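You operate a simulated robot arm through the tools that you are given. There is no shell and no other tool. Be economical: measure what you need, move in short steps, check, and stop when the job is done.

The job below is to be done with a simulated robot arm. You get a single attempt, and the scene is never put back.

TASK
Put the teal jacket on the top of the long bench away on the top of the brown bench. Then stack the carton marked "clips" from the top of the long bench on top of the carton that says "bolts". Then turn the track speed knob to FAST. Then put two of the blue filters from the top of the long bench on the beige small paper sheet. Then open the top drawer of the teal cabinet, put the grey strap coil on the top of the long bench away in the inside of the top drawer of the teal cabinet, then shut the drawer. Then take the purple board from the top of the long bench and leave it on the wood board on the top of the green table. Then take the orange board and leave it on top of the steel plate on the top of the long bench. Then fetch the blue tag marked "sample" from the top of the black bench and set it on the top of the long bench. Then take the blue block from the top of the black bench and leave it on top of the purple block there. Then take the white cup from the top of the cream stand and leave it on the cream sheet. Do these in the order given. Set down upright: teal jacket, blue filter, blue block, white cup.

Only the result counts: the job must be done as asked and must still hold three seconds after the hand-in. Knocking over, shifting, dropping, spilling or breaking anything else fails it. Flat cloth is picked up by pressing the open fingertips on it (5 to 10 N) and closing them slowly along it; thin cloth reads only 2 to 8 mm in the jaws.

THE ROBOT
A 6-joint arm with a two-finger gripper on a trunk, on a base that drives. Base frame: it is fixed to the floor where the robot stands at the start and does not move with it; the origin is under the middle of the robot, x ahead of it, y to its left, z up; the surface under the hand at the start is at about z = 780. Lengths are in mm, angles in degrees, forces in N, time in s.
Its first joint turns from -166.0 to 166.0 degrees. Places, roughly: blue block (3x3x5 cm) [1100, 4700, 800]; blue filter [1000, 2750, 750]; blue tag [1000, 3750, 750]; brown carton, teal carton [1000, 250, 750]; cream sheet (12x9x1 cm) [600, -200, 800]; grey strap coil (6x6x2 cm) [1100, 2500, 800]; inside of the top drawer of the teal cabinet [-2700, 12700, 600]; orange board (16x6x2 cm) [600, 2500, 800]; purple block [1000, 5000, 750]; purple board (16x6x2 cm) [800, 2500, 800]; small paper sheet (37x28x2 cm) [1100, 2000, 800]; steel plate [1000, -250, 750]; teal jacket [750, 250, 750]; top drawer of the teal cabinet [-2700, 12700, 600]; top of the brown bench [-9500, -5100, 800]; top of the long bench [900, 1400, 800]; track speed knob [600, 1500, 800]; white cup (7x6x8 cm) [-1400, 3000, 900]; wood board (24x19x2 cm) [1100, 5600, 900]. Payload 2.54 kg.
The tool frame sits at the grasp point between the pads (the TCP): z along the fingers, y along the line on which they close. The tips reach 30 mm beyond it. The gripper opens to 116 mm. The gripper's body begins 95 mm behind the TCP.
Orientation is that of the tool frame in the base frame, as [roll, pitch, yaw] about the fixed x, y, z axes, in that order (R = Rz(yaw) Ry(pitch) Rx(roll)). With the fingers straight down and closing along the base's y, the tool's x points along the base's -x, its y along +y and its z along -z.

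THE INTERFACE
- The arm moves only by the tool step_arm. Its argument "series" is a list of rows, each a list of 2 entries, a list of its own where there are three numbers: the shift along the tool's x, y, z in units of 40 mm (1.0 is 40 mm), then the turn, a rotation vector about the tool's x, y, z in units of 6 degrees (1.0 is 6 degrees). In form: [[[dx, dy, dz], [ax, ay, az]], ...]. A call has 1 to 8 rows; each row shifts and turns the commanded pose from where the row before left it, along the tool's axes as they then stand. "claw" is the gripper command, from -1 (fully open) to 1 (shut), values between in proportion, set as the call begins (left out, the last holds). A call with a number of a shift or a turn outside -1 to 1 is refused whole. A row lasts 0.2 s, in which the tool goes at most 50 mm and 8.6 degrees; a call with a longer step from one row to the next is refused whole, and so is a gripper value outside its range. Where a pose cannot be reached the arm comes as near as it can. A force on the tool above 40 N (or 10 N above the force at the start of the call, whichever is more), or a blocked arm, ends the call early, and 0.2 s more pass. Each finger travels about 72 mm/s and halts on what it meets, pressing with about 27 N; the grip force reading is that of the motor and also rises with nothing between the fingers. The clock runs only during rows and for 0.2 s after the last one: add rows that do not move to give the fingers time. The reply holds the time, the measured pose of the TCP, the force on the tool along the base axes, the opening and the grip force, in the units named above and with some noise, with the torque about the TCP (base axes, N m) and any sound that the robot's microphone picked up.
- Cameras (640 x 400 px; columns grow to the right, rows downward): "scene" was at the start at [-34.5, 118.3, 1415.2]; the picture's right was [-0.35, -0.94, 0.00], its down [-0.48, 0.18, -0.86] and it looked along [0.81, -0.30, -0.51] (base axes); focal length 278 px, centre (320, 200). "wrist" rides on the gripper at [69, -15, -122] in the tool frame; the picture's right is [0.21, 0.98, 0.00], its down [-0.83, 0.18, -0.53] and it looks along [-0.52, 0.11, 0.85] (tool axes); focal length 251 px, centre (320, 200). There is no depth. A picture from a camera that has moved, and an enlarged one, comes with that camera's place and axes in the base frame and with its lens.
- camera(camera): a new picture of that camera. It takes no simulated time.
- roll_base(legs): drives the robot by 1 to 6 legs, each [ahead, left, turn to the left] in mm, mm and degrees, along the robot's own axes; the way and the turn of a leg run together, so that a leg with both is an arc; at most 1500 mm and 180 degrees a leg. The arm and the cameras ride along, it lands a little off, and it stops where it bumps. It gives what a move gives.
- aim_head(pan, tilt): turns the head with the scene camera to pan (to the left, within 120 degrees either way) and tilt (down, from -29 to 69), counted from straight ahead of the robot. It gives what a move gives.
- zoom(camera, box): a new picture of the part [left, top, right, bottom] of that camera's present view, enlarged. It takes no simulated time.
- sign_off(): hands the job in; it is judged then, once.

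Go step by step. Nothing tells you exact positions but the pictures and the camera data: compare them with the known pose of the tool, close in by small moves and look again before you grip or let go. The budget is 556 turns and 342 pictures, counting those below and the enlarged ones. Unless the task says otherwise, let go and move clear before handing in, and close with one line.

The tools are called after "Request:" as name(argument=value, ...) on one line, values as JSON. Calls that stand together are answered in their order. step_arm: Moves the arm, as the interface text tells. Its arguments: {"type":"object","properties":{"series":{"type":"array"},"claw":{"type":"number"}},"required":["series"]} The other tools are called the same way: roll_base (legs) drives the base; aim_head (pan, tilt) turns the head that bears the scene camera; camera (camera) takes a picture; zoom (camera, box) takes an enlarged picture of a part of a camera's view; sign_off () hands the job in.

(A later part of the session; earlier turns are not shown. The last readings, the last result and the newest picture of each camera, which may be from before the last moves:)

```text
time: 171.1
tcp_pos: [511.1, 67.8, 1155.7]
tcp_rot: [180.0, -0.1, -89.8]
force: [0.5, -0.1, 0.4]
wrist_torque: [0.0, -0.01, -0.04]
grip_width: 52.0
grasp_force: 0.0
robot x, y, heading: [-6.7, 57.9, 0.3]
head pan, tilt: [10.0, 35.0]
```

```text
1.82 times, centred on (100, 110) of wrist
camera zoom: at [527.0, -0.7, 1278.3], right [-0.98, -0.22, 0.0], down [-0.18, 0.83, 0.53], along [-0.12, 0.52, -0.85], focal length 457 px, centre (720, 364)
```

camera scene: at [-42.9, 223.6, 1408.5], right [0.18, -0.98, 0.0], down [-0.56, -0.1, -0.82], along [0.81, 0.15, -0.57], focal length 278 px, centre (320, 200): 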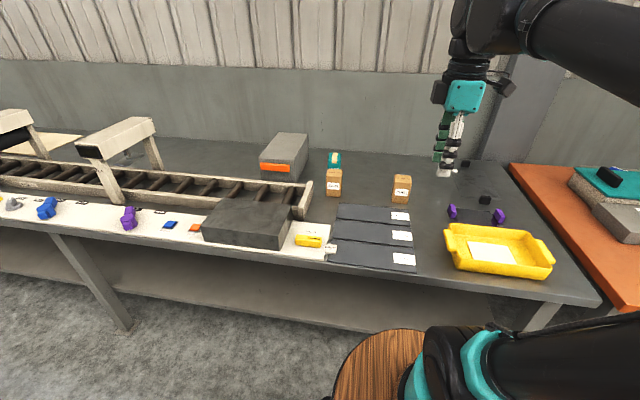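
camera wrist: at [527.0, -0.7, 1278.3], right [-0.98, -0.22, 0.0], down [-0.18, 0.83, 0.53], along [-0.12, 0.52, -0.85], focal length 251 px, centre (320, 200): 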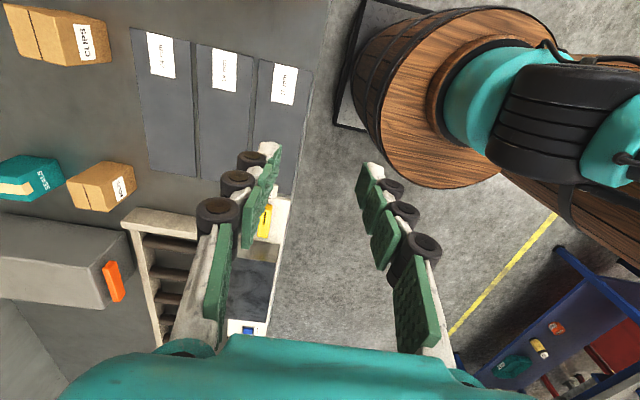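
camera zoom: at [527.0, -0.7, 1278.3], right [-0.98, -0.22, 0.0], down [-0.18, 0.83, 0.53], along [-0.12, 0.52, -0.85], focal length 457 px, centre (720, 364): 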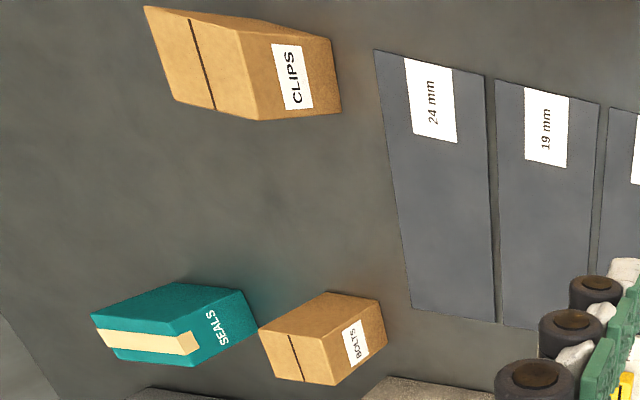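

The clips carton is about 60×60×93 mm, centred near (908, 82), bolts near (908, 338), tops at z ≈ 872. I'll move the base a little closer and turn the gripper to close along y.

Request:
roll_base(legs=[[110, 150, 0]])

Request:
step_arm(series=[[[0, 0, 0], [0, 0, 1]], [[0, 0, 0], [0, 0, 1]], [[0, 0, 0], [0, 0, 1]], [[0, 0, 0], [0, 0, 1]], [[0, 0, 0], [0, 0, 1]], [[0, 0, 0], [0, 0, 1]], [[0, 0, 0], [0, 0, 1]], [[0, 0, 0], [0, 0, 1]]], claw=-1)

Request:
step_arm(series=[[[0, 0, 0], [0, 0, 1]], [[0, 0, 0], [0, 0, 1]], [[0, 0, 0], [0, 0, 1]], [[0, 0, 0], [0, 0, 1]], [[0, 0, 0], [0, 0, 1]], [[0, 0, 0], [0, 0, 1]], [[0, 0, 0], [0, 0, 1]]])

```text
time: 172.6
tcp_pos: [621.4, 218.3, 1154.6]
tcp_rot: [180.0, 0.0, -89.9]
force: [-0.7, -0.8, 0.3]
wrist_torque: [0.0, -0.03, -0.01]
grip_width: 52.2
grasp_force: 0.1
robot x, y, heading: [99.9, 211.4, -0.1]
head pan, tilt: [10.0, 35.0]
```

```text
time: 174.4
tcp_pos: [620.0, 219.6, 1155.9]
tcp_rot: [-180.0, 0.0, -137.9]
force: [-0.7, -0.5, 0.1]
wrist_torque: [0.01, -0.02, 0.0]
grip_width: 116.2
grasp_force: 0.0
robot x, y, heading: [99.9, 209.7, 0.0]
head pan, tilt: [10.0, 35.0]
```

```text
time: 176.0
tcp_pos: [621.3, 219.7, 1154.7]
tcp_rot: [180.0, 0.0, -180.0]
force: [-0.1, 0.0, 0.6]
wrist_torque: [-0.02, 0.02, -0.03]
grip_width: 116.2
grasp_force: 0.0
robot x, y, heading: [100.9, 209.3, 0.2]
head pan, tilt: [10.0, 35.0]
```

Request:
step_arm(series=[[[-0.89, -0.435, 0.45], [0, 0, 0]], [[-0.89, -0.435, 0.45], [0, 0, 0]], [[-0.89, -0.435, 0.45], [0, 0, 0]], [[-0.89, -0.435, 0.45], [0, 0, 0]], [[-0.89, -0.435, 0.45], [0, 0, 0]], [[-0.89, -0.435, 0.45], [0, 0, 0]], [[-0.89, -0.435, 0.45], [0, 0, 0]], [[-0.89, -0.435, 0.45], [0, 0, 0]]])

Request:
camera(camera="wrist")

Request:
camera(camera="scene")

```text
time: 177.8
tcp_pos: [907.6, 80.0, 1011.0]
tcp_rot: [-179.8, 0.0, -179.9]
force: [-1.2, 0.0, -0.3]
wrist_torque: [-0.03, -0.06, 0.01]
grip_width: 115.9
grasp_force: 0.0
robot x, y, heading: [101.5, 213.1, 0.4]
head pan, tilt: [10.0, 35.0]
```

```text
306 pictures are left
camera wrist: at [839.1, 64.7, 1133.7], right [-0.22, 0.98, 0.0], down [0.83, 0.18, 0.53], along [0.52, 0.11, -0.85], focal length 251 px, centre (320, 200)
```

wrist: 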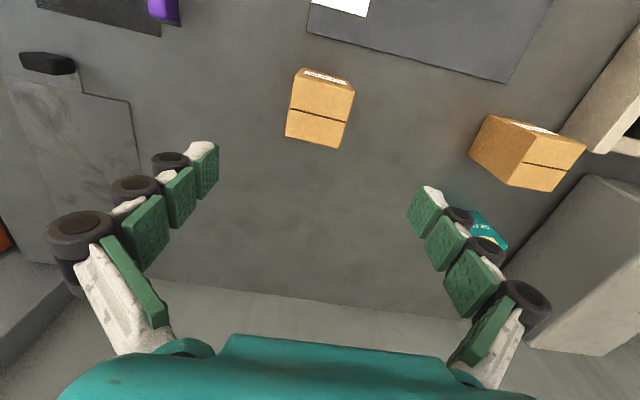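

```text
305 pictures are left
camera scene: at [67.6, 374.4, 1408.4], right [0.18, -0.98, 0.0], down [-0.56, -0.1, -0.82], along [0.81, 0.15, -0.57], focal length 278 px, centre (320, 200)
```

scene: 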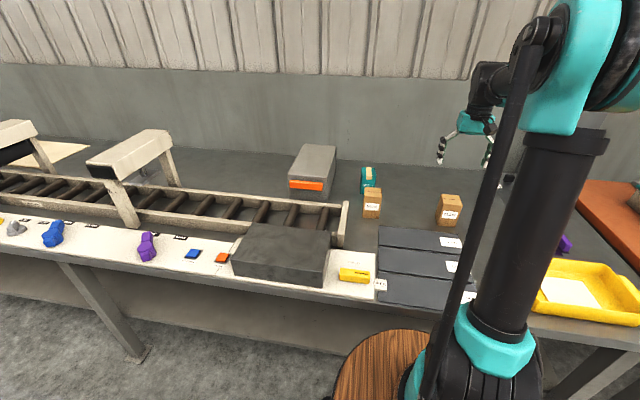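

Request:
zoom(camera="wrist", box=[260, 50, 400, 160])

```text
3.64 times, centred on (330, 105) of wrist
camera zoom: at [839.1, 64.7, 1133.7], right [-0.22, 0.98, 0.0], down [0.83, 0.18, 0.53], along [0.52, 0.11, -0.85], focal length 914 px, centre (284, 546)
```

zoom: 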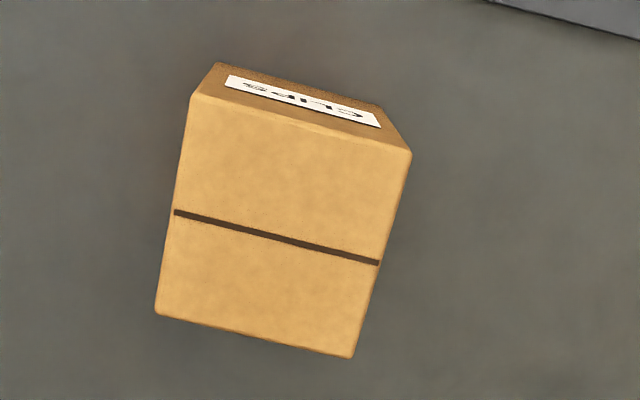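

The wrist view puts the carton centre at about (900, 76), square to the axes. I'll correct and descend around it.

Request:
step_arm(series=[[[0.2, -0.11, 0.7], [0, 0, 0]], [[0, 0, 0.9], [0, 0, 0]], [[0, 0, 0.9], [0, 0, 0]], [[0, 0, 0.9], [0, 0, 0]], [[0, 0, 0.6], [0, 0, 0]], [[0, 0, 0.3], [0, 0, 0]]])

Request:
camera(camera="wrist")

```text
time: 179.2
tcp_pos: [897.9, 78.5, 841.6]
tcp_rot: [-180.0, 0.1, -179.8]
force: [0.1, 0.0, 0.5]
wrist_torque: [0.0, 0.01, 0.01]
grip_width: 115.9
grasp_force: 0.1
robot x, y, heading: [103.0, 211.3, 0.4]
head pan, tilt: [10.0, 35.0]
```

```text
303 pictures are left
camera wrist: at [831.2, 62.3, 963.8], right [-0.22, 0.98, 0.0], down [0.83, 0.18, 0.53], along [0.52, 0.11, -0.85], focal length 251 px, centre (320, 200)
```

wrist: 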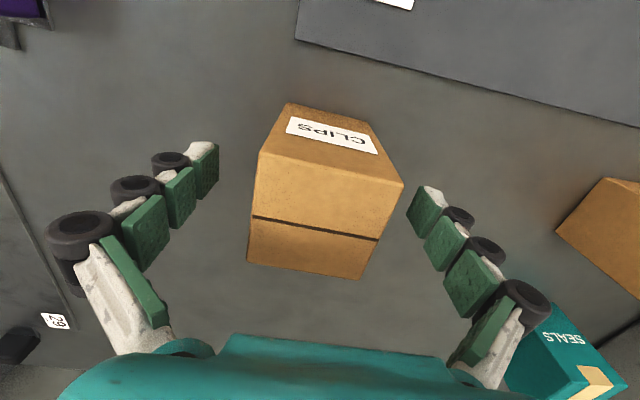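

Straddling the carton; closing and lifting.

Request:
step_arm(series=[[[0, 0, 0], [0, 0, 0]], [[0, 0, 0], [0, 0, 0]], [[0, 0, 0], [0, 0, 0]], [[0, 0, 0], [0, 0, 0]], [[0, 0, 0], [0, 0, 0]]], claw=1)

Request:
step_arm(series=[[[0, 0, -0.3], [0, 0, 0]], [[0, 0, -0.7], [0, 0, 0]], [[0, 0, -1], [0, 0, 0]], [[0, 0, -1], [0, 0, 0]], [[0, 0, -1], [0, 0, 0]]])

Request:
camera(camera="wrist")

```text
time: 180.4
tcp_pos: [899.5, 77.9, 841.3]
tcp_rot: [180.0, 0.1, -179.9]
force: [0.5, -0.4, 2.9]
wrist_torque: [-0.01, -0.01, -0.11]
grip_width: 59.5
grasp_force: 27.0
robot x, y, heading: [102.8, 210.3, 0.0]
head pan, tilt: [10.0, 35.0]
```

```text
time: 181.6
tcp_pos: [898.9, 74.9, 999.0]
tcp_rot: [179.9, 0.0, -179.9]
force: [0.6, -1.1, -2.6]
wrist_torque: [0.01, 0.02, -0.05]
grip_width: 59.3
grasp_force: 26.3
robot x, y, heading: [98.6, 210.9, 0.1]
head pan, tilt: [10.0, 35.0]
```

```text
302 pictures are left
camera wrist: at [831.3, 58.9, 1121.1], right [-0.22, 0.98, 0.0], down [0.83, 0.18, 0.53], along [0.52, 0.12, -0.85], focal length 251 px, centre (320, 200)
```

wrist: 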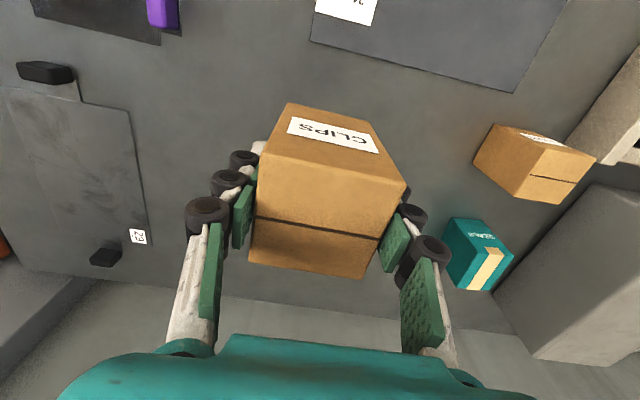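

Request:
zoom(camera="wrist", box=[450, 100, 610, 220])

```text
3.33 times, centred on (530, 160) of wrist
camera zoom: at [831.3, 58.9, 1121.1], right [-0.22, 0.98, 0.0], down [0.83, 0.18, 0.53], along [0.52, 0.12, -0.85], focal length 838 px, centre (-380, 333)
```

zoom: 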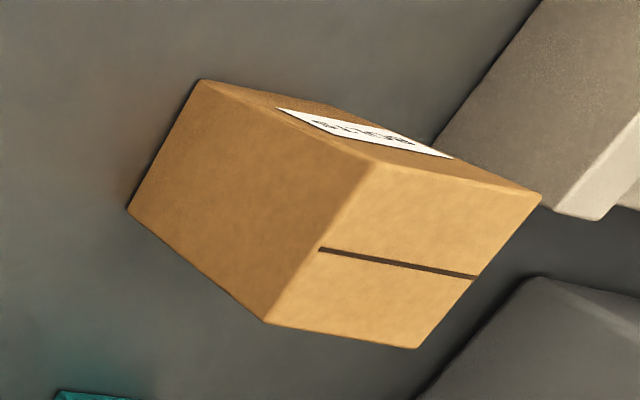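

Bolts carton centre (899, 339), square. Moving the clips carton above it.

Request:
step_arm(series=[[[0, 0.825, 0], [0, 0, 0]], [[0, 0.825, 0], [0, 0, 0]], [[0, 0.825, 0], [0, 0, 0]], [[0, 0.825, 0], [0, 0, 0]], [[0, 0.825, 0], [0, 0, 0]], [[0, 0.825, 0], [0, 0, 0]], [[0, 0.825, 0], [0, 0, 0]], [[0, 0.825, 0], [0, 0, 0]]])

Request:
camera(camera="wrist")

Request:
zoom(camera="scene", box=[320, 130, 440, 230])

```text
time: 183.4
tcp_pos: [899.9, 338.5, 999.7]
tcp_rot: [-179.9, 0.1, -179.9]
force: [0.2, 0.0, -2.5]
wrist_torque: [0.03, -0.01, 0.03]
grip_width: 59.3
grasp_force: 27.2
robot x, y, heading: [102.6, 208.2, 0.2]
head pan, tilt: [10.0, 35.0]
```

```text
300 pictures are left
camera wrist: at [832.3, 322.8, 1121.7], right [-0.22, 0.98, 0.0], down [0.83, 0.18, 0.53], along [0.52, 0.11, -0.85], focal length 251 px, centre (320, 200)
```

wrist: 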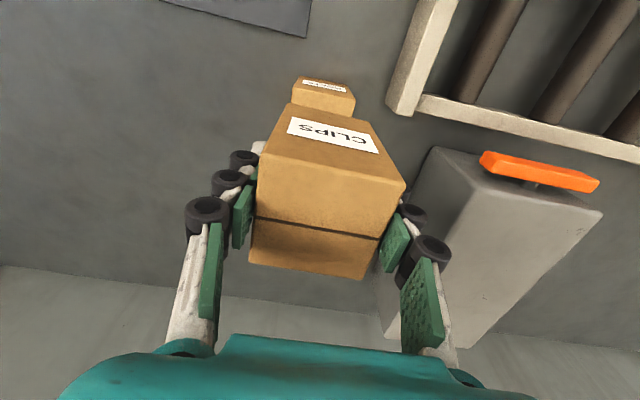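

```text
4.00 times, centred on (380, 180) of scene
camera zoom: at [68.2, 374.1, 1408.5], right [0.18, -0.98, 0.0], down [-0.56, -0.1, -0.82], along [0.81, 0.15, -0.57], focal length 1113 px, centre (80, 280)
```

zoom: 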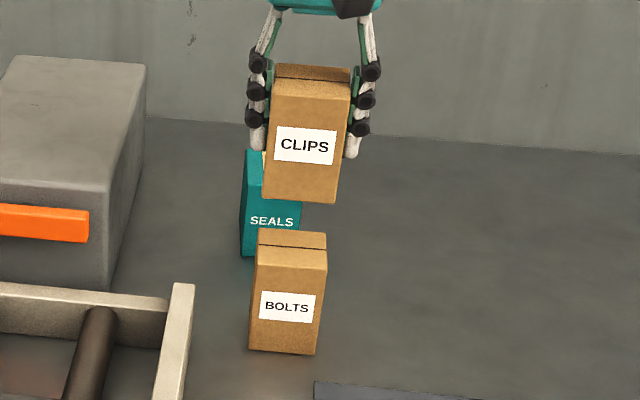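

Aligned. Lowering to just above contact, then gently.

Request:
step_arm(series=[[[0, 0, 0.7], [0, 0, 0]], [[0, 0, 0.6], [0, 0, 0]], [[0, 0, 0.15], [0, 0, 0]], [[0, 0, 0], [0, 0, 0]]])

Request:
step_arm(series=[[[0, 0, 0.04], [0, 0, 0]], [[0, 0, 0.04], [0, 0, 0]], [[0, 0, 0.04], [0, 0, 0]], [[0, 0, 0.04], [0, 0, 0]], [[0, 0, 0.04], [0, 0, 0]], [[0, 0, 0.04], [0, 0, 0]], [[0, 0, 0.04], [0, 0, 0]]])

```text
time: 184.4
tcp_pos: [898.5, 339.8, 941.3]
tcp_rot: [179.9, 0.1, -180.0]
force: [0.5, -0.5, -2.3]
wrist_torque: [-0.03, 0.0, 0.01]
grip_width: 59.3
grasp_force: 27.1
robot x, y, heading: [100.0, 207.8, 0.5]
head pan, tilt: [10.0, 35.0]
```

```text
time: 186.0
tcp_pos: [898.3, 340.1, 932.2]
tcp_rot: [-179.9, 0.0, -179.9]
force: [-0.2, -4.6, 25.1]
wrist_torque: [-0.17, 0.02, 0.03]
grip_width: 59.8
grasp_force: 27.4
robot x, y, heading: [97.8, 211.9, 0.6]
head pan, tilt: [10.0, 35.0]
```

Contact made. I'll back off the pressure slightly, open partway and lift.

Request:
step_arm(series=[[[0, 0, -0.04], [0, 0, 0]], [[0, 0, 0], [0, 0, 0]]])

Request:
step_arm(series=[[[0, 0, 0], [0, 0, 0]], [[0, 0, 0], [0, 0, 0]], [[0, 0, 0], [0, 0, 0]]], claw=-0.4)

Request:
step_arm(series=[[[0, 0, -0.3], [0, 0, 0]], [[0, 0, -0.7], [0, 0, 0]], [[0, 0, -1], [0, 0, 0]], [[0, 0, -1], [0, 0, 0]], [[0, 0, -1], [0, 0, 0]], [[0, 0, -1], [0, 0, 0]]])

Request:
zoom(camera="scene", box=[320, 130, 440, 230])

```text
time: 186.6
tcp_pos: [897.8, 339.4, 932.2]
tcp_rot: [-179.9, 0.1, -179.9]
force: [-0.1, -1.3, 1.9]
wrist_torque: [-0.04, -0.05, -0.04]
grip_width: 59.6
grasp_force: 27.4
robot x, y, heading: [103.9, 211.6, -0.1]
head pan, tilt: [10.0, 35.0]
```

```text
time: 187.4
tcp_pos: [897.6, 340.2, 931.6]
tcp_rot: [180.0, 0.1, -179.9]
force: [-0.4, 0.3, 0.2]
wrist_torque: [0.02, -0.02, -0.01]
grip_width: 81.1
grasp_force: 0.0
robot x, y, heading: [101.6, 212.3, 0.2]
head pan, tilt: [10.0, 35.0]
```

```text
time: 188.8
tcp_pos: [899.4, 340.7, 1132.8]
tcp_rot: [-179.9, 0.0, -180.0]
force: [-0.1, 0.5, 0.8]
wrist_torque: [-0.03, 0.04, 0.0]
grip_width: 81.2
grasp_force: 0.1
robot x, y, heading: [100.0, 208.3, 0.2]
head pan, tilt: [10.0, 35.0]
```

```text
4.00 times, centred on (380, 180) of scene
camera zoom: at [68.2, 374.3, 1408.5], right [0.18, -0.98, 0.0], down [-0.56, -0.1, -0.82], along [0.81, 0.15, -0.57], focal length 1113 px, centre (80, 280)
```

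zoom: 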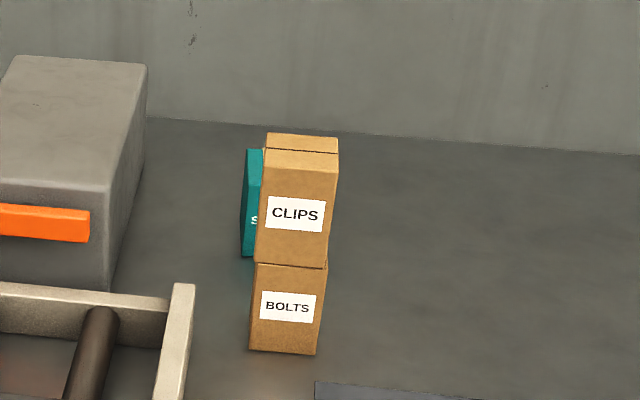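

Clips is stacked on bolts. Next, tuck the arm and slide left along the bench to the track speed knob.

Request:
step_arm(series=[[[0.95, -0.2, 0], [0, 0, 0]], [[0.95, -0.2, 0], [0, 0, 0]], [[0.95, -0.2, 0], [0, 0, 0]], [[0.95, -0.2, 0], [0, 0, 0]], [[0.95, -0.2, 0], [0, 0, 0]], [[0.95, -0.2, 0], [0, 0, 0]], [[0.95, -0.2, 0], [0, 0, 0]], [[0.95, -0.2, 0], [0, 0, 0]]])

Request:
roll_base(legs=[[0, 1150, 0]])

Request:
aim_head(pan=15, tilt=38)

Request:
camera(camera="scene")

Request:
camera(camera="wrist")

```text
time: 190.6
tcp_pos: [595.8, 277.2, 1132.8]
tcp_rot: [-179.8, -0.1, -179.9]
force: [0.2, 0.9, 0.3]
wrist_torque: [-0.03, 0.04, 0.01]
grip_width: 81.4
grasp_force: 0.0
robot x, y, heading: [100.6, 214.3, 0.4]
head pan, tilt: [10.0, 35.0]
```

```text
time: 196.5
tcp_pos: [589.1, 1433.9, 1131.9]
tcp_rot: [-180.0, 0.0, -179.8]
force: [-0.2, 0.2, 0.3]
wrist_torque: [0.01, -0.05, 0.02]
grip_width: 81.1
grasp_force: 0.1
robot x, y, heading: [96.6, 1366.9, 0.5]
head pan, tilt: [10.0, 35.0]
```

```text
time: 197.2
tcp_pos: [588.2, 1434.9, 1132.6]
tcp_rot: [180.0, 0.0, -179.7]
force: [1.4, 0.1, 0.5]
wrist_torque: [0.02, 0.01, 0.0]
grip_width: 81.0
grasp_force: 0.0
robot x, y, heading: [94.7, 1370.1, 0.6]
head pan, tilt: [15.0, 38.0]
```

```text
297 pictures are left
camera scene: at [57.6, 1537.8, 1403.9], right [0.27, -0.96, 0.0], down [-0.59, -0.16, -0.79], along [0.76, 0.21, -0.62], focal length 278 px, centre (320, 200)
```

scene: 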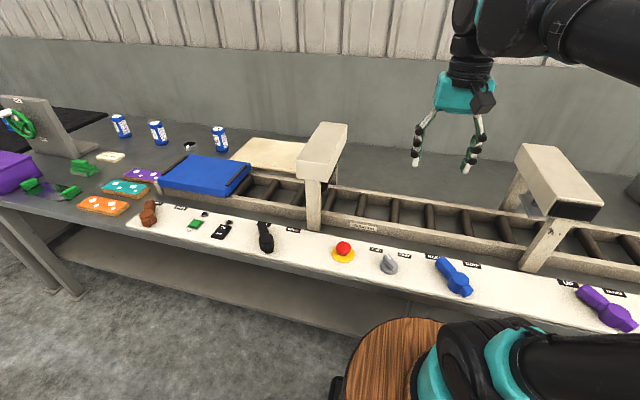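

```text
296 pictures are left
camera wrist: at [521.0, 1419.0, 1254.7], right [-0.22, 0.98, 0.0], down [0.82, 0.19, 0.53], along [0.52, 0.12, -0.85], focal length 251 px, centre (320, 200)
```

wrist: 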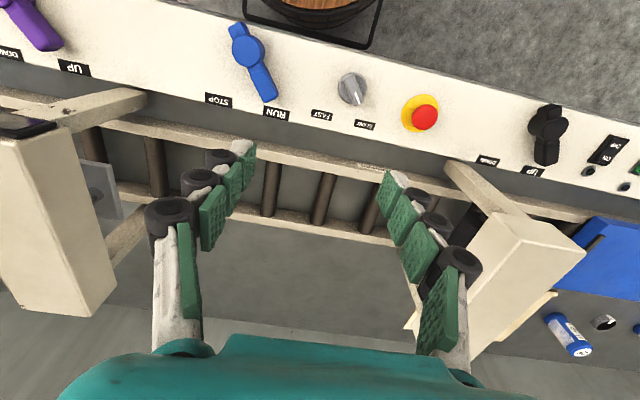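

The grey knob with FAST/SLOW labels is the track speed knob. Zooming in.

Request:
zoom(camera="wrist", box=[300, 50, 400, 140])

Request:
zoom(camera="scene", box=[330, 230, 490, 310])

```text
4.44 times, centred on (350, 95) of wrist
camera zoom: at [521.0, 1419.0, 1254.7], right [-0.22, 0.98, 0.0], down [0.82, 0.19, 0.53], along [0.52, 0.12, -0.85], focal length 1118 px, centre (187, 667)
```

zoom: 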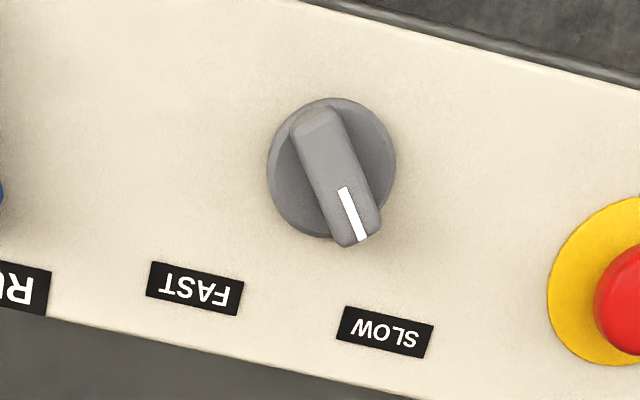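

```text
4.00 times, centred on (410, 270) of scene
camera zoom: at [57.6, 1537.8, 1403.9], right [0.27, -0.96, 0.0], down [-0.59, -0.16, -0.79], along [0.76, 0.21, -0.62], focal length 1113 px, centre (-40, -80)
```

zoom: 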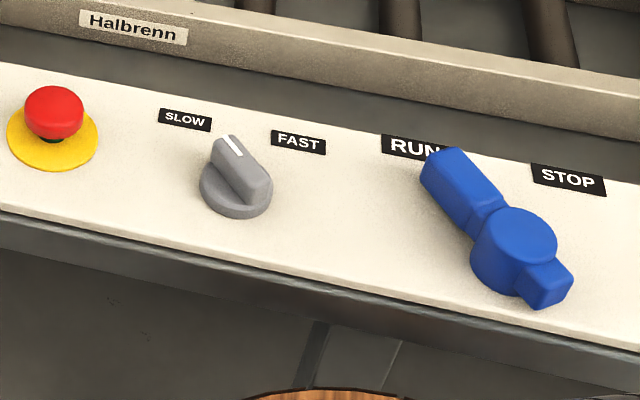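

Knob centre ≈ (575, 1487), pointer at +37° (SLOW); FAST is at -37°. I'll move over it and align the fingers across the pointer bar.

Request:
step_arm(series=[[[0.1, 0.32, 0.9], [0, 0, 0]], [[0.1, 0.33, 0.9], [0, 0, 0]], [[0.08, 0.33, 0.9], [0, 0, 0]], [[0.05, 0.32, 0.9], [0, 0, 0]], [[0, 0, 0.4], [0, 0, -1]], [[0, 0, 0], [0, 0, -1]], [[0, 0, 0], [0, 0, -1]], [[0, 0, 0], [0, 0, -1]]], claw=-0.2)

Request:
step_arm(series=[[[0, 0, 0], [0, 0, -1]], [[0, 0, 0], [0, 0, -1.0]], [[0, 0, 0], [0, 0, 0]]])

Request:
camera(camera="wrist")

Request:
zoom(camera="scene", box=[330, 200, 490, 310])

```text
time: 198.9
tcp_pos: [576.0, 1485.0, 971.4]
tcp_rot: [180.0, 0.0, -155.7]
force: [-0.6, 0.6, -0.1]
wrist_torque: [0.0, -0.01, 0.03]
grip_width: 69.6
grasp_force: 0.1
robot x, y, heading: [94.2, 1366.9, 0.6]
head pan, tilt: [15.0, 38.0]
```

```text
time: 199.8
tcp_pos: [574.5, 1485.5, 972.4]
tcp_rot: [180.0, 0.0, -143.5]
force: [0.2, 0.3, -0.3]
wrist_torque: [0.0, 0.02, -0.01]
grip_width: 69.7
grasp_force: 0.0
robot x, y, heading: [94.0, 1361.0, 0.4]
head pan, tilt: [15.0, 38.0]
```

```text
293 pictures are left
camera wrist: at [529.5, 1432.8, 1094.9], right [-0.75, 0.66, 0.0], down [0.56, 0.64, 0.53], along [0.35, 0.4, -0.85], focal length 251 px, centre (320, 200)
```

wrist: 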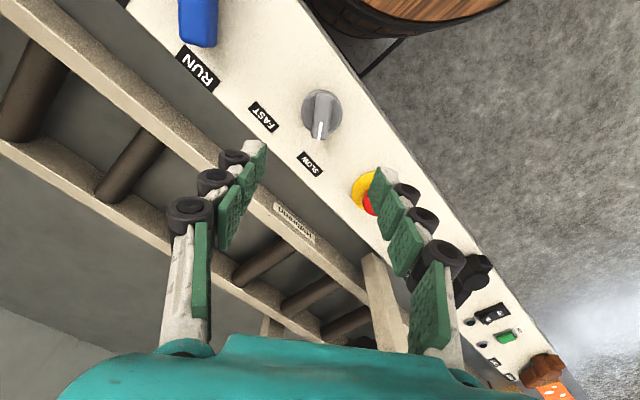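

```text
3.64 times, centred on (410, 255) of scene
camera zoom: at [57.6, 1537.8, 1403.9], right [0.27, -0.96, 0.0], down [-0.59, -0.16, -0.79], along [0.76, 0.21, -0.62], focal length 1012 px, centre (-7, 0)
```

zoom: 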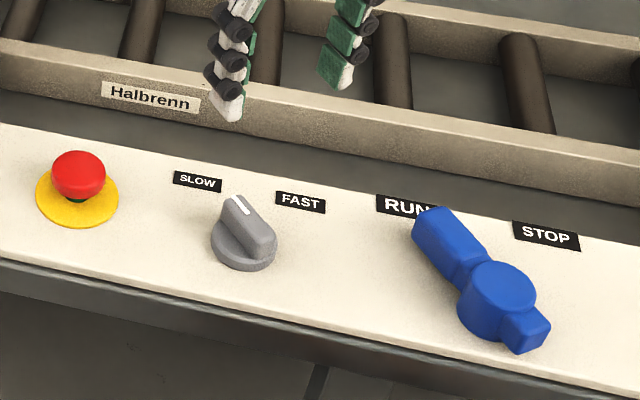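

Aligned over the knob. Descending to the bar.

Request:
step_arm(series=[[[0, 0, 0.8], [0, 0, -0.4]], [[0, 0.03, 0.8], [0, 0, 0]], [[0, 0, 0.8], [0, 0, 0]], [[0, 0, 0.6], [0, 0, 0]], [[0, 0, 0.3], [0, 0, 0]], [[0, 0, 0], [0, 0, 0]]])

Request:
camera(camera="wrist")

Request:
zoom(camera="scene", box=[330, 200, 490, 310])

```text
time: 201.2
tcp_pos: [574.6, 1486.6, 840.4]
tcp_rot: [180.0, -0.1, -141.3]
force: [-1.0, -0.2, 0.6]
wrist_torque: [0.0, 0.0, 0.01]
grip_width: 69.3
grasp_force: 0.0
robot x, y, heading: [91.5, 1368.6, 0.8]
head pan, tilt: [15.0, 38.0]
```

```text
291 pictures are left
camera wrist: at [531.4, 1432.2, 962.7], right [-0.78, 0.63, 0.0], down [0.53, 0.66, 0.53], along [0.34, 0.41, -0.85], focal length 251 px, centre (320, 200)
```

wrist: 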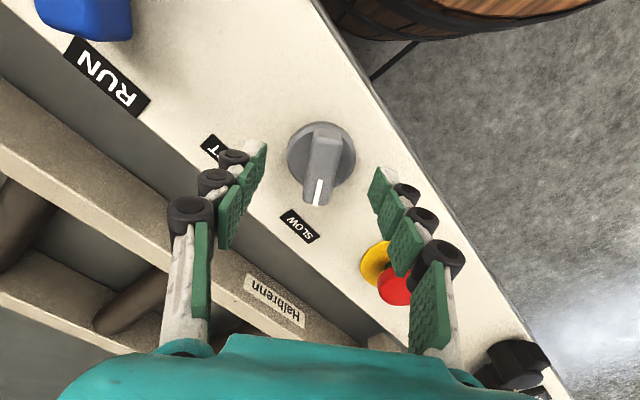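

```text
3.64 times, centred on (410, 255) of scene
camera zoom: at [57.6, 1537.8, 1403.9], right [0.27, -0.96, 0.0], down [-0.59, -0.16, -0.79], along [0.76, 0.21, -0.62], focal length 1012 px, centre (-7, 0)
```

zoom: 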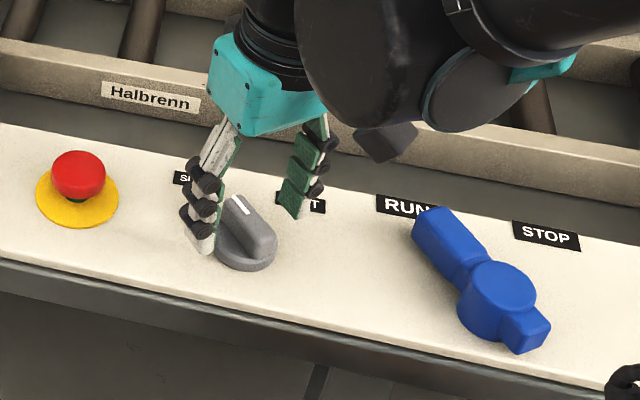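

Centred on the knob. Lowering ~9 mm more, then closing gently on the bar.

Request:
step_arm(series=[[[0, 0, 0.12], [0, 0, 0]], [[0, 0, 0.11], [0, 0, 0]], [[0, 0, 0], [0, 0, 0]]])

Request:
step_arm(series=[[[0, 0, 0], [0, 0, 0]], [[0, 0, 0], [0, 0, 0]], [[0, 0, 0], [0, 0, 0]], [[0, 0, 0], [0, 0, 0]]], claw=1)

Request:
camera(camera="wrist")

Request:
zoom(camera="scene", box=[330, 200, 490, 310])

```text
time: 201.9
tcp_pos: [574.8, 1486.2, 831.3]
tcp_rot: [180.0, -0.1, -141.2]
force: [-0.5, 0.4, 0.3]
wrist_torque: [0.02, 0.02, 0.01]
grip_width: 69.5
grasp_force: 0.0
robot x, y, heading: [94.3, 1365.6, 0.5]
head pan, tilt: [15.0, 38.0]
```

```text
time: 202.9
tcp_pos: [574.2, 1487.8, 831.5]
tcp_rot: [179.9, 0.0, -141.3]
force: [-8.9, 11.6, 3.9]
wrist_torque: [0.46, 0.46, -0.02]
grip_width: 42.7
grasp_force: 45.5
robot x, y, heading: [94.9, 1366.3, 0.2]
head pan, tilt: [15.0, 38.0]
```

```text
289 pictures are left
camera wrist: at [531.0, 1432.2, 953.8], right [-0.78, 0.63, 0.0], down [0.53, 0.66, 0.53], along [0.33, 0.42, -0.85], focal length 251 px, centre (320, 200)
```

wrist: 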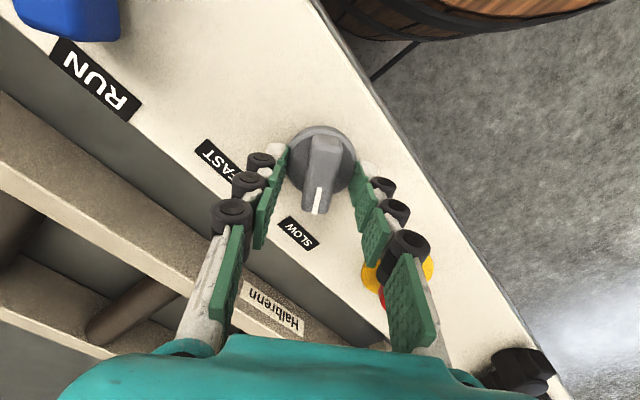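

```text
3.64 times, centred on (410, 255) of scene
camera zoom: at [57.2, 1538.3, 1403.8], right [0.27, -0.96, 0.0], down [-0.59, -0.16, -0.79], along [0.76, 0.21, -0.62], focal length 1012 px, centre (-7, 0)
```

zoom: 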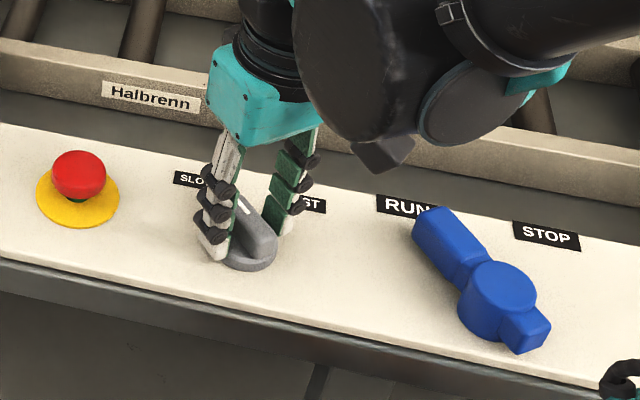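

The fingers gripped the knob's disc rather than the bar, so I'll open, raise 7 mm and retry.

Request:
step_arm(series=[[[0, 0, 0], [0, 0, 0]], [[0, 0, 0], [0, 0, 0]], [[0, 0, -0.18], [0, 0, 0]], [[0, 0, 0], [0, 0, 0]]], claw=-0.1)

Request:
step_arm(series=[[[0, 0, 0], [0, 0, 0]], [[0, 0, 0], [0, 0, 0]], [[0, 0, 0], [0, 0, 0]], [[0, 0, 0], [0, 0, 0]]], claw=1)

Request:
camera(camera="wrist")

```text
time: 203.9
tcp_pos: [575.1, 1486.6, 838.3]
tcp_rot: [179.9, 0.0, -141.3]
force: [0.4, -0.4, -0.5]
wrist_torque: [-0.02, 0.01, 0.0]
grip_width: 64.0
grasp_force: 0.0
robot x, y, heading: [94.3, 1369.8, 0.5]
head pan, tilt: [15.0, 38.0]
```

```text
time: 204.9
tcp_pos: [574.8, 1488.1, 836.2]
tcp_rot: [-180.0, 0.0, -141.4]
force: [-7.2, 11.8, -5.4]
wrist_torque: [0.45, 0.07, -0.03]
grip_width: 17.6
grasp_force: 43.5
robot x, y, heading: [95.9, 1367.4, 0.2]
head pan, tilt: [15.0, 38.0]
```

```text
287 pictures are left
camera wrist: at [531.2, 1432.3, 960.4], right [-0.78, 0.63, 0.0], down [0.53, 0.66, 0.53], along [0.33, 0.42, -0.85], focal length 251 px, centre (320, 200)
```

wrist: 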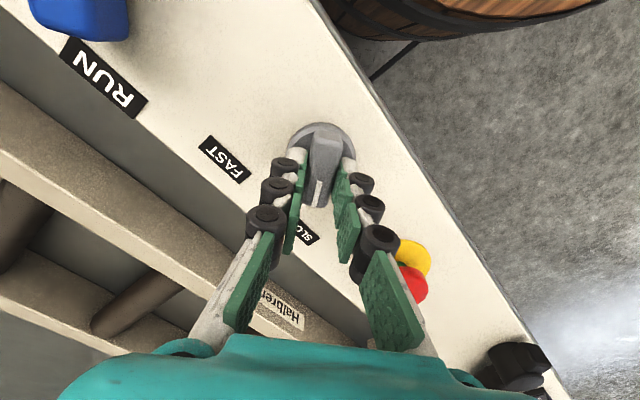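

Now on the bar, but slightly off-centre. I'll reopen slightly, shift ~3 mm, and regrip.

Request:
step_arm(series=[[[0, 0, 0], [0, 0, 0]], [[0.08, 0.04, 0], [0, 0, 0]], [[0, 0, 0], [0, 0, 0]]], claw=0.4)

Request:
step_arm(series=[[[0, 0, 0], [0, 0, 0]], [[0, 0, 0], [0, 0, 0]], [[0, 0, 0], [0, 0, 0]]], claw=1)

Request:
step_arm(series=[[[0, 0, 0], [0, 0, 0.7]], [[0, 0, 0], [0, 0, 0.7]], [[0, 0, 0], [0, 0, 0.7]]])

```text
time: 205.8
tcp_pos: [573.3, 1486.7, 838.2]
tcp_rot: [179.9, 0.1, -141.2]
force: [-0.3, -0.2, -0.1]
wrist_torque: [-0.01, 0.04, 0.03]
grip_width: 34.7
grasp_force: 0.1
robot x, y, heading: [90.1, 1371.3, 0.4]
head pan, tilt: [15.0, 38.0]
```

```text
time: 206.6
tcp_pos: [572.4, 1486.8, 837.1]
tcp_rot: [-179.9, 0.1, -141.4]
force: [3.4, -9.2, -1.9]
wrist_torque: [-0.37, -0.03, -0.01]
grip_width: 17.4
grasp_force: 43.1
robot x, y, heading: [95.8, 1367.2, 0.4]
head pan, tilt: [15.0, 38.0]
```

```text
time: 207.3
tcp_pos: [571.4, 1484.4, 837.8]
tcp_rot: [180.0, -0.2, -154.1]
force: [6.1, -20.7, -15.9]
wrist_torque: [-0.63, -0.12, 0.02]
grip_width: 17.7
grasp_force: 42.9
robot x, y, heading: [93.4, 1365.5, 0.3]
head pan, tilt: [15.0, 38.0]
```

Request:
step_arm(series=[[[0.02, -0.05, 0], [0, 0, 0]], [[0, 0, 0], [0, 0, 0.7]], [[0, 0, 0], [0, 0, 0.7]]])

Request:
camera(camera="wrist")

```text
time: 208.2
tcp_pos: [572.6, 1485.8, 837.7]
tcp_rot: [179.9, 0.0, -162.2]
force: [3.7, 12.4, -27.6]
wrist_torque: [0.55, -0.85, 0.03]
grip_width: 17.6
grasp_force: 43.1
robot x, y, heading: [92.6, 1366.0, 0.2]
head pan, tilt: [15.0, 38.0]
```

```text
286 pictures are left
camera wrist: at [511.8, 1450.2, 960.5], right [-0.5, 0.87, 0.0], down [0.73, 0.42, 0.53], along [0.46, 0.27, -0.85], focal length 251 px, centre (320, 200)
```

wrist: 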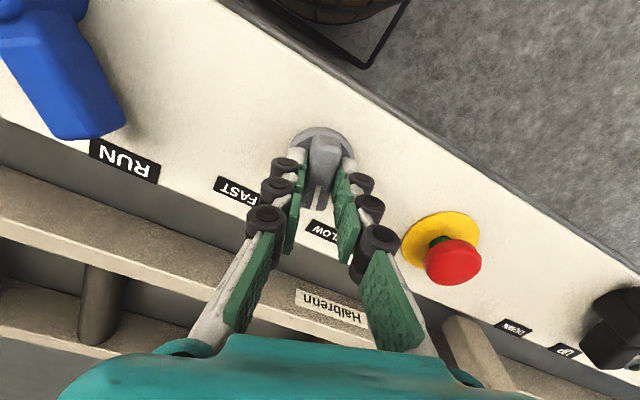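

The knob turns with the gripper. Continuing, easing the load.

Request:
step_arm(series=[[[0, 0.02, 0.04], [0, 0, 0]], [[0, 0, 0], [0, 0, 0.8]], [[0, 0, 0], [0, 0, 0.8]], [[0, 0, 0], [0, 0, 0.8]]])

Request:
step_arm(series=[[[0, 0, 0], [0, 0, 0.8]], [[0, 0, 0], [0, 0, 0.8]], [[0, 0, 0], [0, 0, 0.8]]])

Request:
camera(camera="wrist")

```text
time: 208.9
tcp_pos: [571.4, 1484.8, 838.2]
tcp_rot: [-180.0, 0.1, -169.0]
force: [-5.1, 2.4, 11.9]
wrist_torque: [0.1, -0.5, 0.02]
grip_width: 17.5
grasp_force: 42.8
robot x, y, heading: [96.0, 1367.3, 0.1]
head pan, tilt: [15.0, 38.0]
stopped in row 3: the force on the tool passed its limit at 40 N (the readings are from after the stop); the commanded pose is now the measured one
```

```text
time: 209.7
tcp_pos: [571.3, 1486.2, 836.8]
tcp_rot: [-180.0, -0.1, 176.5]
force: [-2.9, -0.7, 11.5]
wrist_torque: [-0.02, 0.57, 0.04]
grip_width: 17.5
grasp_force: 43.3
robot x, y, heading: [93.6, 1365.6, 0.4]
head pan, tilt: [15.0, 38.0]
```

```text
285 pictures are left
camera wrist: at [502.9, 1475.3, 959.6], right [-0.15, 0.99, 0.0], down [0.84, 0.13, 0.53], along [0.53, 0.08, -0.85], focal length 251 px, centre (320, 200)
```

wrist: 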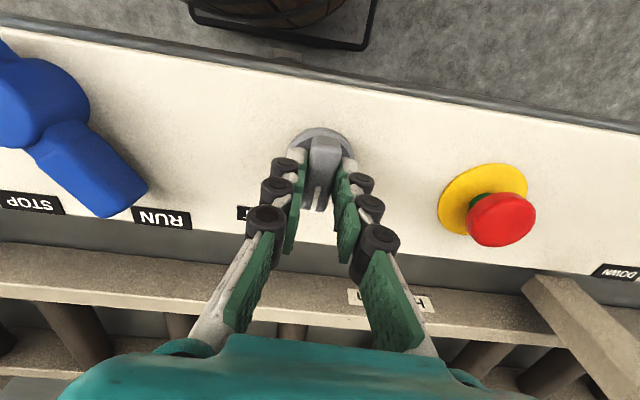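

Request:
step_arm(series=[[[0, 0, 0], [0, 0, 0.8]], [[0, 0, 0], [0, 0, 0.8]], [[0, 0, 0], [0, 0, 0.8]], [[0, 0, 0], [0, 0, 0.8]]])

Request:
step_arm(series=[[[0, 0, 0], [0, 0, 0.8]], [[0, 0, 0], [0, 0, 0.8]], [[0, 0, 0], [0, 0, 0.6]], [[0, 0, 0], [0, 0, 0]]])

Request:
camera(camera="wrist")

```text
time: 210.7
tcp_pos: [571.4, 1487.1, 837.2]
tcp_rot: [-179.9, -0.1, 157.3]
force: [-10.0, 10.4, 32.8]
wrist_torque: [0.31, 0.32, 0.04]
grip_width: 17.2
grasp_force: 42.8
robot x, y, heading: [93.1, 1364.5, 0.3]
head pan, tilt: [15.0, 38.0]
```

```text
time: 211.7
tcp_pos: [571.9, 1486.9, 837.1]
tcp_rot: [180.0, 0.0, 144.1]
force: [-6.3, 18.6, 12.4]
wrist_torque: [0.31, -0.26, -0.01]
grip_width: 17.3
grasp_force: 43.1
robot x, y, heading: [96.5, 1367.5, 0.6]
head pan, tilt: [15.0, 38.0]
```

```text
284 pictures are left
camera wrist: at [508.0, 1514.9, 959.5], right [0.4, 0.92, 0.0], down [0.78, -0.34, 0.53], along [0.49, -0.21, -0.85], focal length 251 px, centre (320, 200)
```

wrist: 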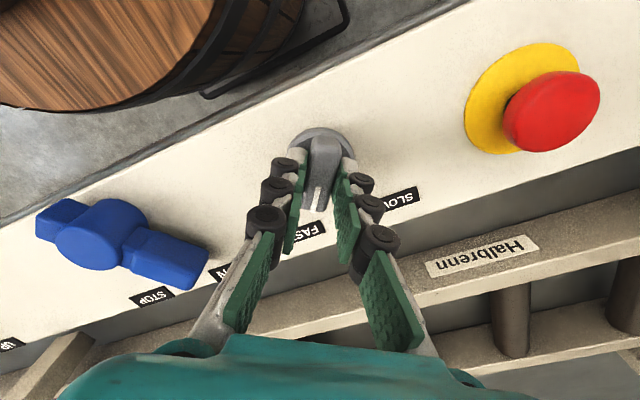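

Pointer close to FAST. A last 2° and then release and check.

Request:
step_arm(series=[[[0, 0, 0], [0, 0, 0.4]], [[0, 0, 0], [0, 0, 0]]])

Request:
step_arm(series=[[[0, 0, 0], [0, 0, 0]], [[0, 0, 0], [0, 0, 0]], [[0, 0, 0], [0, 0, 0]], [[0, 0, -0.8], [0, 0, 0]], [[0, 0, -1], [0, 0, 0]], [[0, 0, -1], [0, 0, 0]], [[0, 0, -1], [0, 0, 0]]], claw=0.2)

Request:
camera(camera="wrist")

Request:
zoom(camera="scene", box=[330, 200, 490, 310])

```text
time: 212.3
tcp_pos: [572.2, 1487.1, 838.4]
tcp_rot: [-180.0, 0.1, 141.8]
force: [-12.2, 22.1, 4.3]
wrist_torque: [0.29, -0.07, -0.03]
grip_width: 17.6
grasp_force: 43.1
robot x, y, heading: [93.1, 1366.4, 0.4]
head pan, tilt: [15.0, 38.0]
```

```text
time: 213.9
tcp_pos: [572.0, 1486.0, 991.2]
tcp_rot: [180.0, -0.1, 141.8]
force: [0.1, -0.6, 0.1]
wrist_torque: [-0.03, 0.02, -0.01]
grip_width: 46.6
grasp_force: 0.0
robot x, y, heading: [94.2, 1372.0, 0.2]
head pan, tilt: [15.0, 38.0]
```

```text
283 pictures are left
camera wrist: at [509.7, 1517.5, 1113.4], right [0.44, 0.9, 0.0], down [0.76, -0.37, 0.53], along [0.48, -0.23, -0.85], focal length 251 px, centre (320, 200)
```

wrist: 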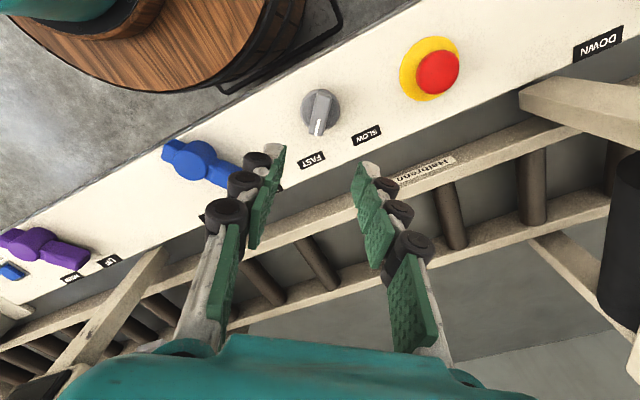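

```text
3.64 times, centred on (410, 255) of scene
camera zoom: at [57.6, 1537.9, 1403.9], right [0.27, -0.96, 0.0], down [-0.59, -0.16, -0.79], along [0.76, 0.21, -0.62], focal length 1012 px, centre (-7, 0)
```

zoom: 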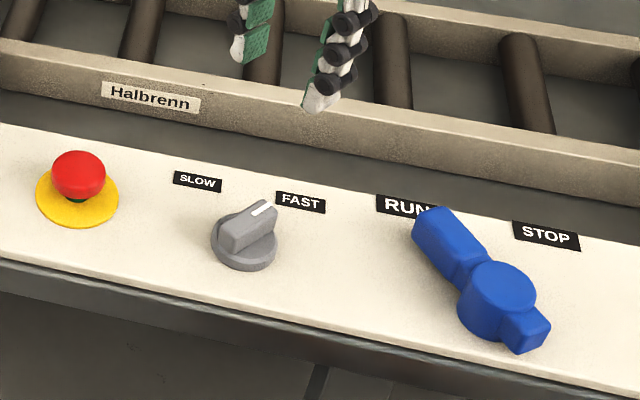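

Request:
zoom(camera="wrist", box=[280, 70, 400, 180])

```text
3.64 times, centred on (340, 125) of wrist
camera zoom: at [509.7, 1517.5, 1113.4], right [0.44, 0.9, 0.0], down [0.76, -0.37, 0.53], along [0.48, -0.23, -0.85], focal length 914 px, centre (247, 473)
```

zoom: 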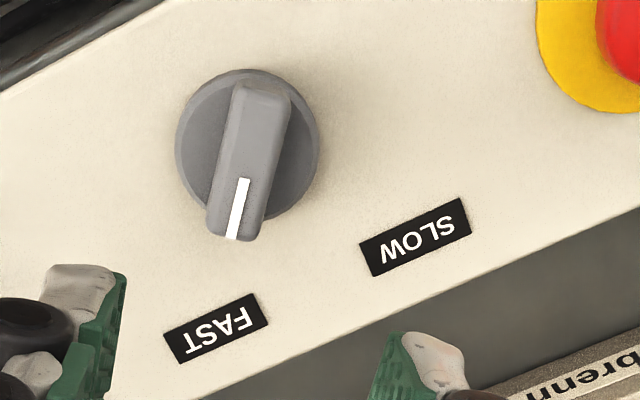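

The pointer is at -38°, on FAST. Next: the blue filters and the beige sheet further left. Resetting the wrist, raising, and moving along.

Request:
step_arm(series=[[[0, 0, -0.9], [0, 0, -1]], [[0, 0, -0.9], [0, 0, -1]], [[0, 0, -0.9], [0, 0, -1]], [[0, 0, -0.9], [0, 0, -1]], [[0, 0, 0], [0, 0, -1]], [[0, 0, 0], [0, 0, -1]], [[0, 0, 0], [0, 0, -0.35]]], claw=-1)

Request:
roll_base(legs=[[0, 1000, 0]])

Request:
camera(camera="scene")

Request:
camera(camera="wrist")

```text
time: 215.5
tcp_pos: [572.0, 1487.3, 1133.3]
tcp_rot: [-180.0, 0.0, 180.0]
force: [0.2, 0.0, 0.8]
wrist_torque: [-0.01, 0.02, 0.02]
grip_width: 115.8
grasp_force: 0.1
robot x, y, heading: [94.6, 1367.6, 0.3]
head pan, tilt: [15.0, 38.0]
```

```text
time: 220.6
tcp_pos: [559.7, 2473.2, 1134.2]
tcp_rot: [180.0, 0.0, -179.6]
force: [0.9, 0.5, -0.1]
wrist_torque: [-0.04, -0.05, -0.02]
grip_width: 116.0
grasp_force: 0.1
robot x, y, heading: [81.4, 2346.8, 0.7]
head pan, tilt: [15.0, 38.0]
```

```text
280 pictures are left
camera scene: at [44.7, 2519.3, 1403.9], right [0.27, -0.96, 0.0], down [-0.59, -0.17, -0.79], along [0.76, 0.22, -0.62], focal length 278 px, centre (320, 200)
```

scene: 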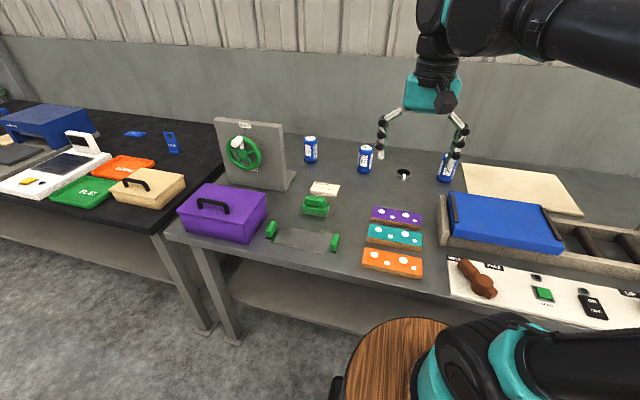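

```text
279 pictures are left
camera wrist: at [491.8, 2457.3, 1256.0], right [-0.22, 0.98, 0.0], down [0.82, 0.19, 0.53], along [0.52, 0.12, -0.85], focal length 251 px, centre (320, 200)
```

wrist: 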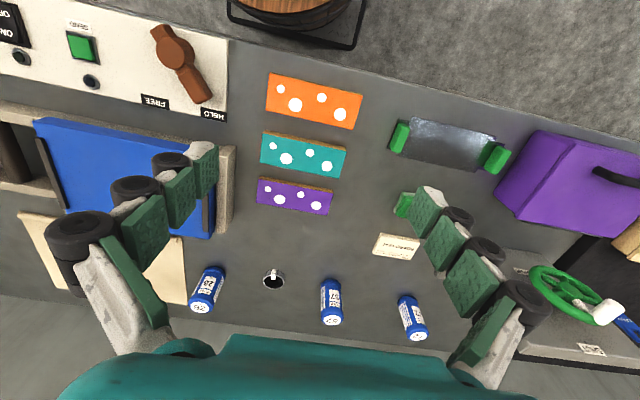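

Three blue cans stand at the back; the beige sheet is right of them. Zooming for detail.

Request:
zoom(camera="scene", box=[290, 120, 610, 260])

Request:
zoom(camera="wrist", box=[180, 160, 460, 360])

```text
2.00 times, centred on (450, 190) of scene
camera zoom: at [44.7, 2519.3, 1403.9], right [0.27, -0.96, 0.0], down [-0.59, -0.17, -0.79], along [0.76, 0.22, -0.62], focal length 557 px, centre (60, 220)
```

zoom: 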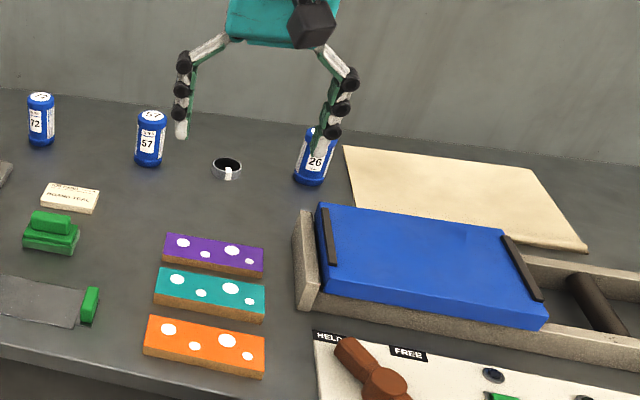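

```text
2.00 times, centred on (320, 260) of wrist
camera zoom: at [491.8, 2457.3, 1256.0], right [-0.22, 0.98, 0.0], down [0.82, 0.19, 0.53], along [0.52, 0.12, -0.85], focal length 503 px, centre (320, 80)
```

zoom: 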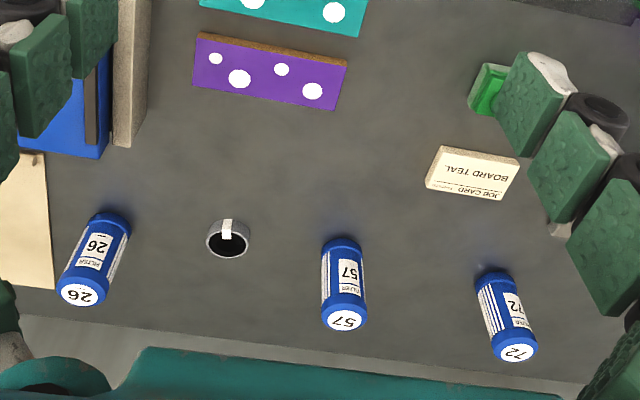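

Filters 26, 57 and 72 stand at x ≈ 1050, and the sheet spans x 960–1225, y 1855–2223. I'll move the base slightly closer and reach over filter 26.

Request:
roll_base(legs=[[55, 50, -0.7]])

Request:
step_arm(series=[[[-0.9, -0.4, 0], [0, 0, 0]], [[-0.9, -0.4, 0], [0, 0, 0]], [[-0.9, -0.4, 0.2], [0, 0, 0]], [[-0.9, -0.4, 0.2], [0, 0, 0]], [[-0.9, -0.4, 0.2], [0, 0, 0]], [[-0.9, -0.4, 0.2], [0, 0, 0]], [[-0.9, -0.4, 0.2], [0, 0, 0]], [[-0.9, -0.4, 0.2], [0, 0, 0]]])

Request:
camera(camera="wrist")

```text
time: 221.6
tcp_pos: [617.6, 2518.5, 1132.8]
tcp_rot: [179.9, 0.0, 179.6]
force: [0.5, -0.6, 0.2]
wrist_torque: [-0.01, -0.02, -0.02]
grip_width: 116.2
grasp_force: 0.2
robot x, y, heading: [141.3, 2396.2, 0.2]
head pan, tilt: [15.0, 38.0]
```

```text
time: 223.4
tcp_pos: [904.8, 2390.5, 1085.0]
tcp_rot: [-180.0, 0.0, 179.9]
force: [-0.7, 0.7, 0.1]
wrist_torque: [0.0, -0.07, 0.03]
grip_width: 116.1
grasp_force: 0.1
robot x, y, heading: [140.8, 2395.9, 0.1]
head pan, tilt: [15.0, 38.0]
```

```text
276 pictures are left
camera wrist: at [836.4, 2375.1, 1207.5], right [-0.21, 0.98, 0.0], down [0.83, 0.18, 0.53], along [0.52, 0.11, -0.85], focal length 251 px, centre (320, 200)
```

wrist: 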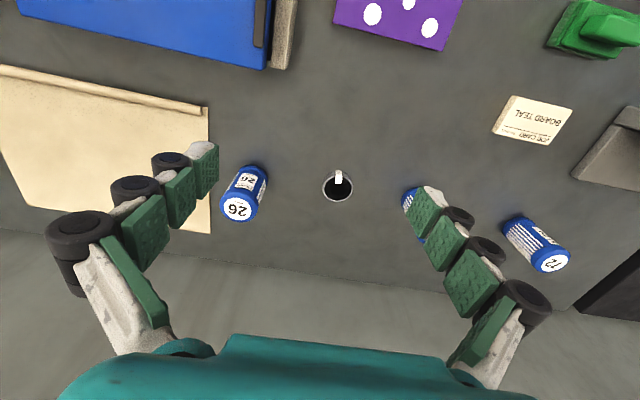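

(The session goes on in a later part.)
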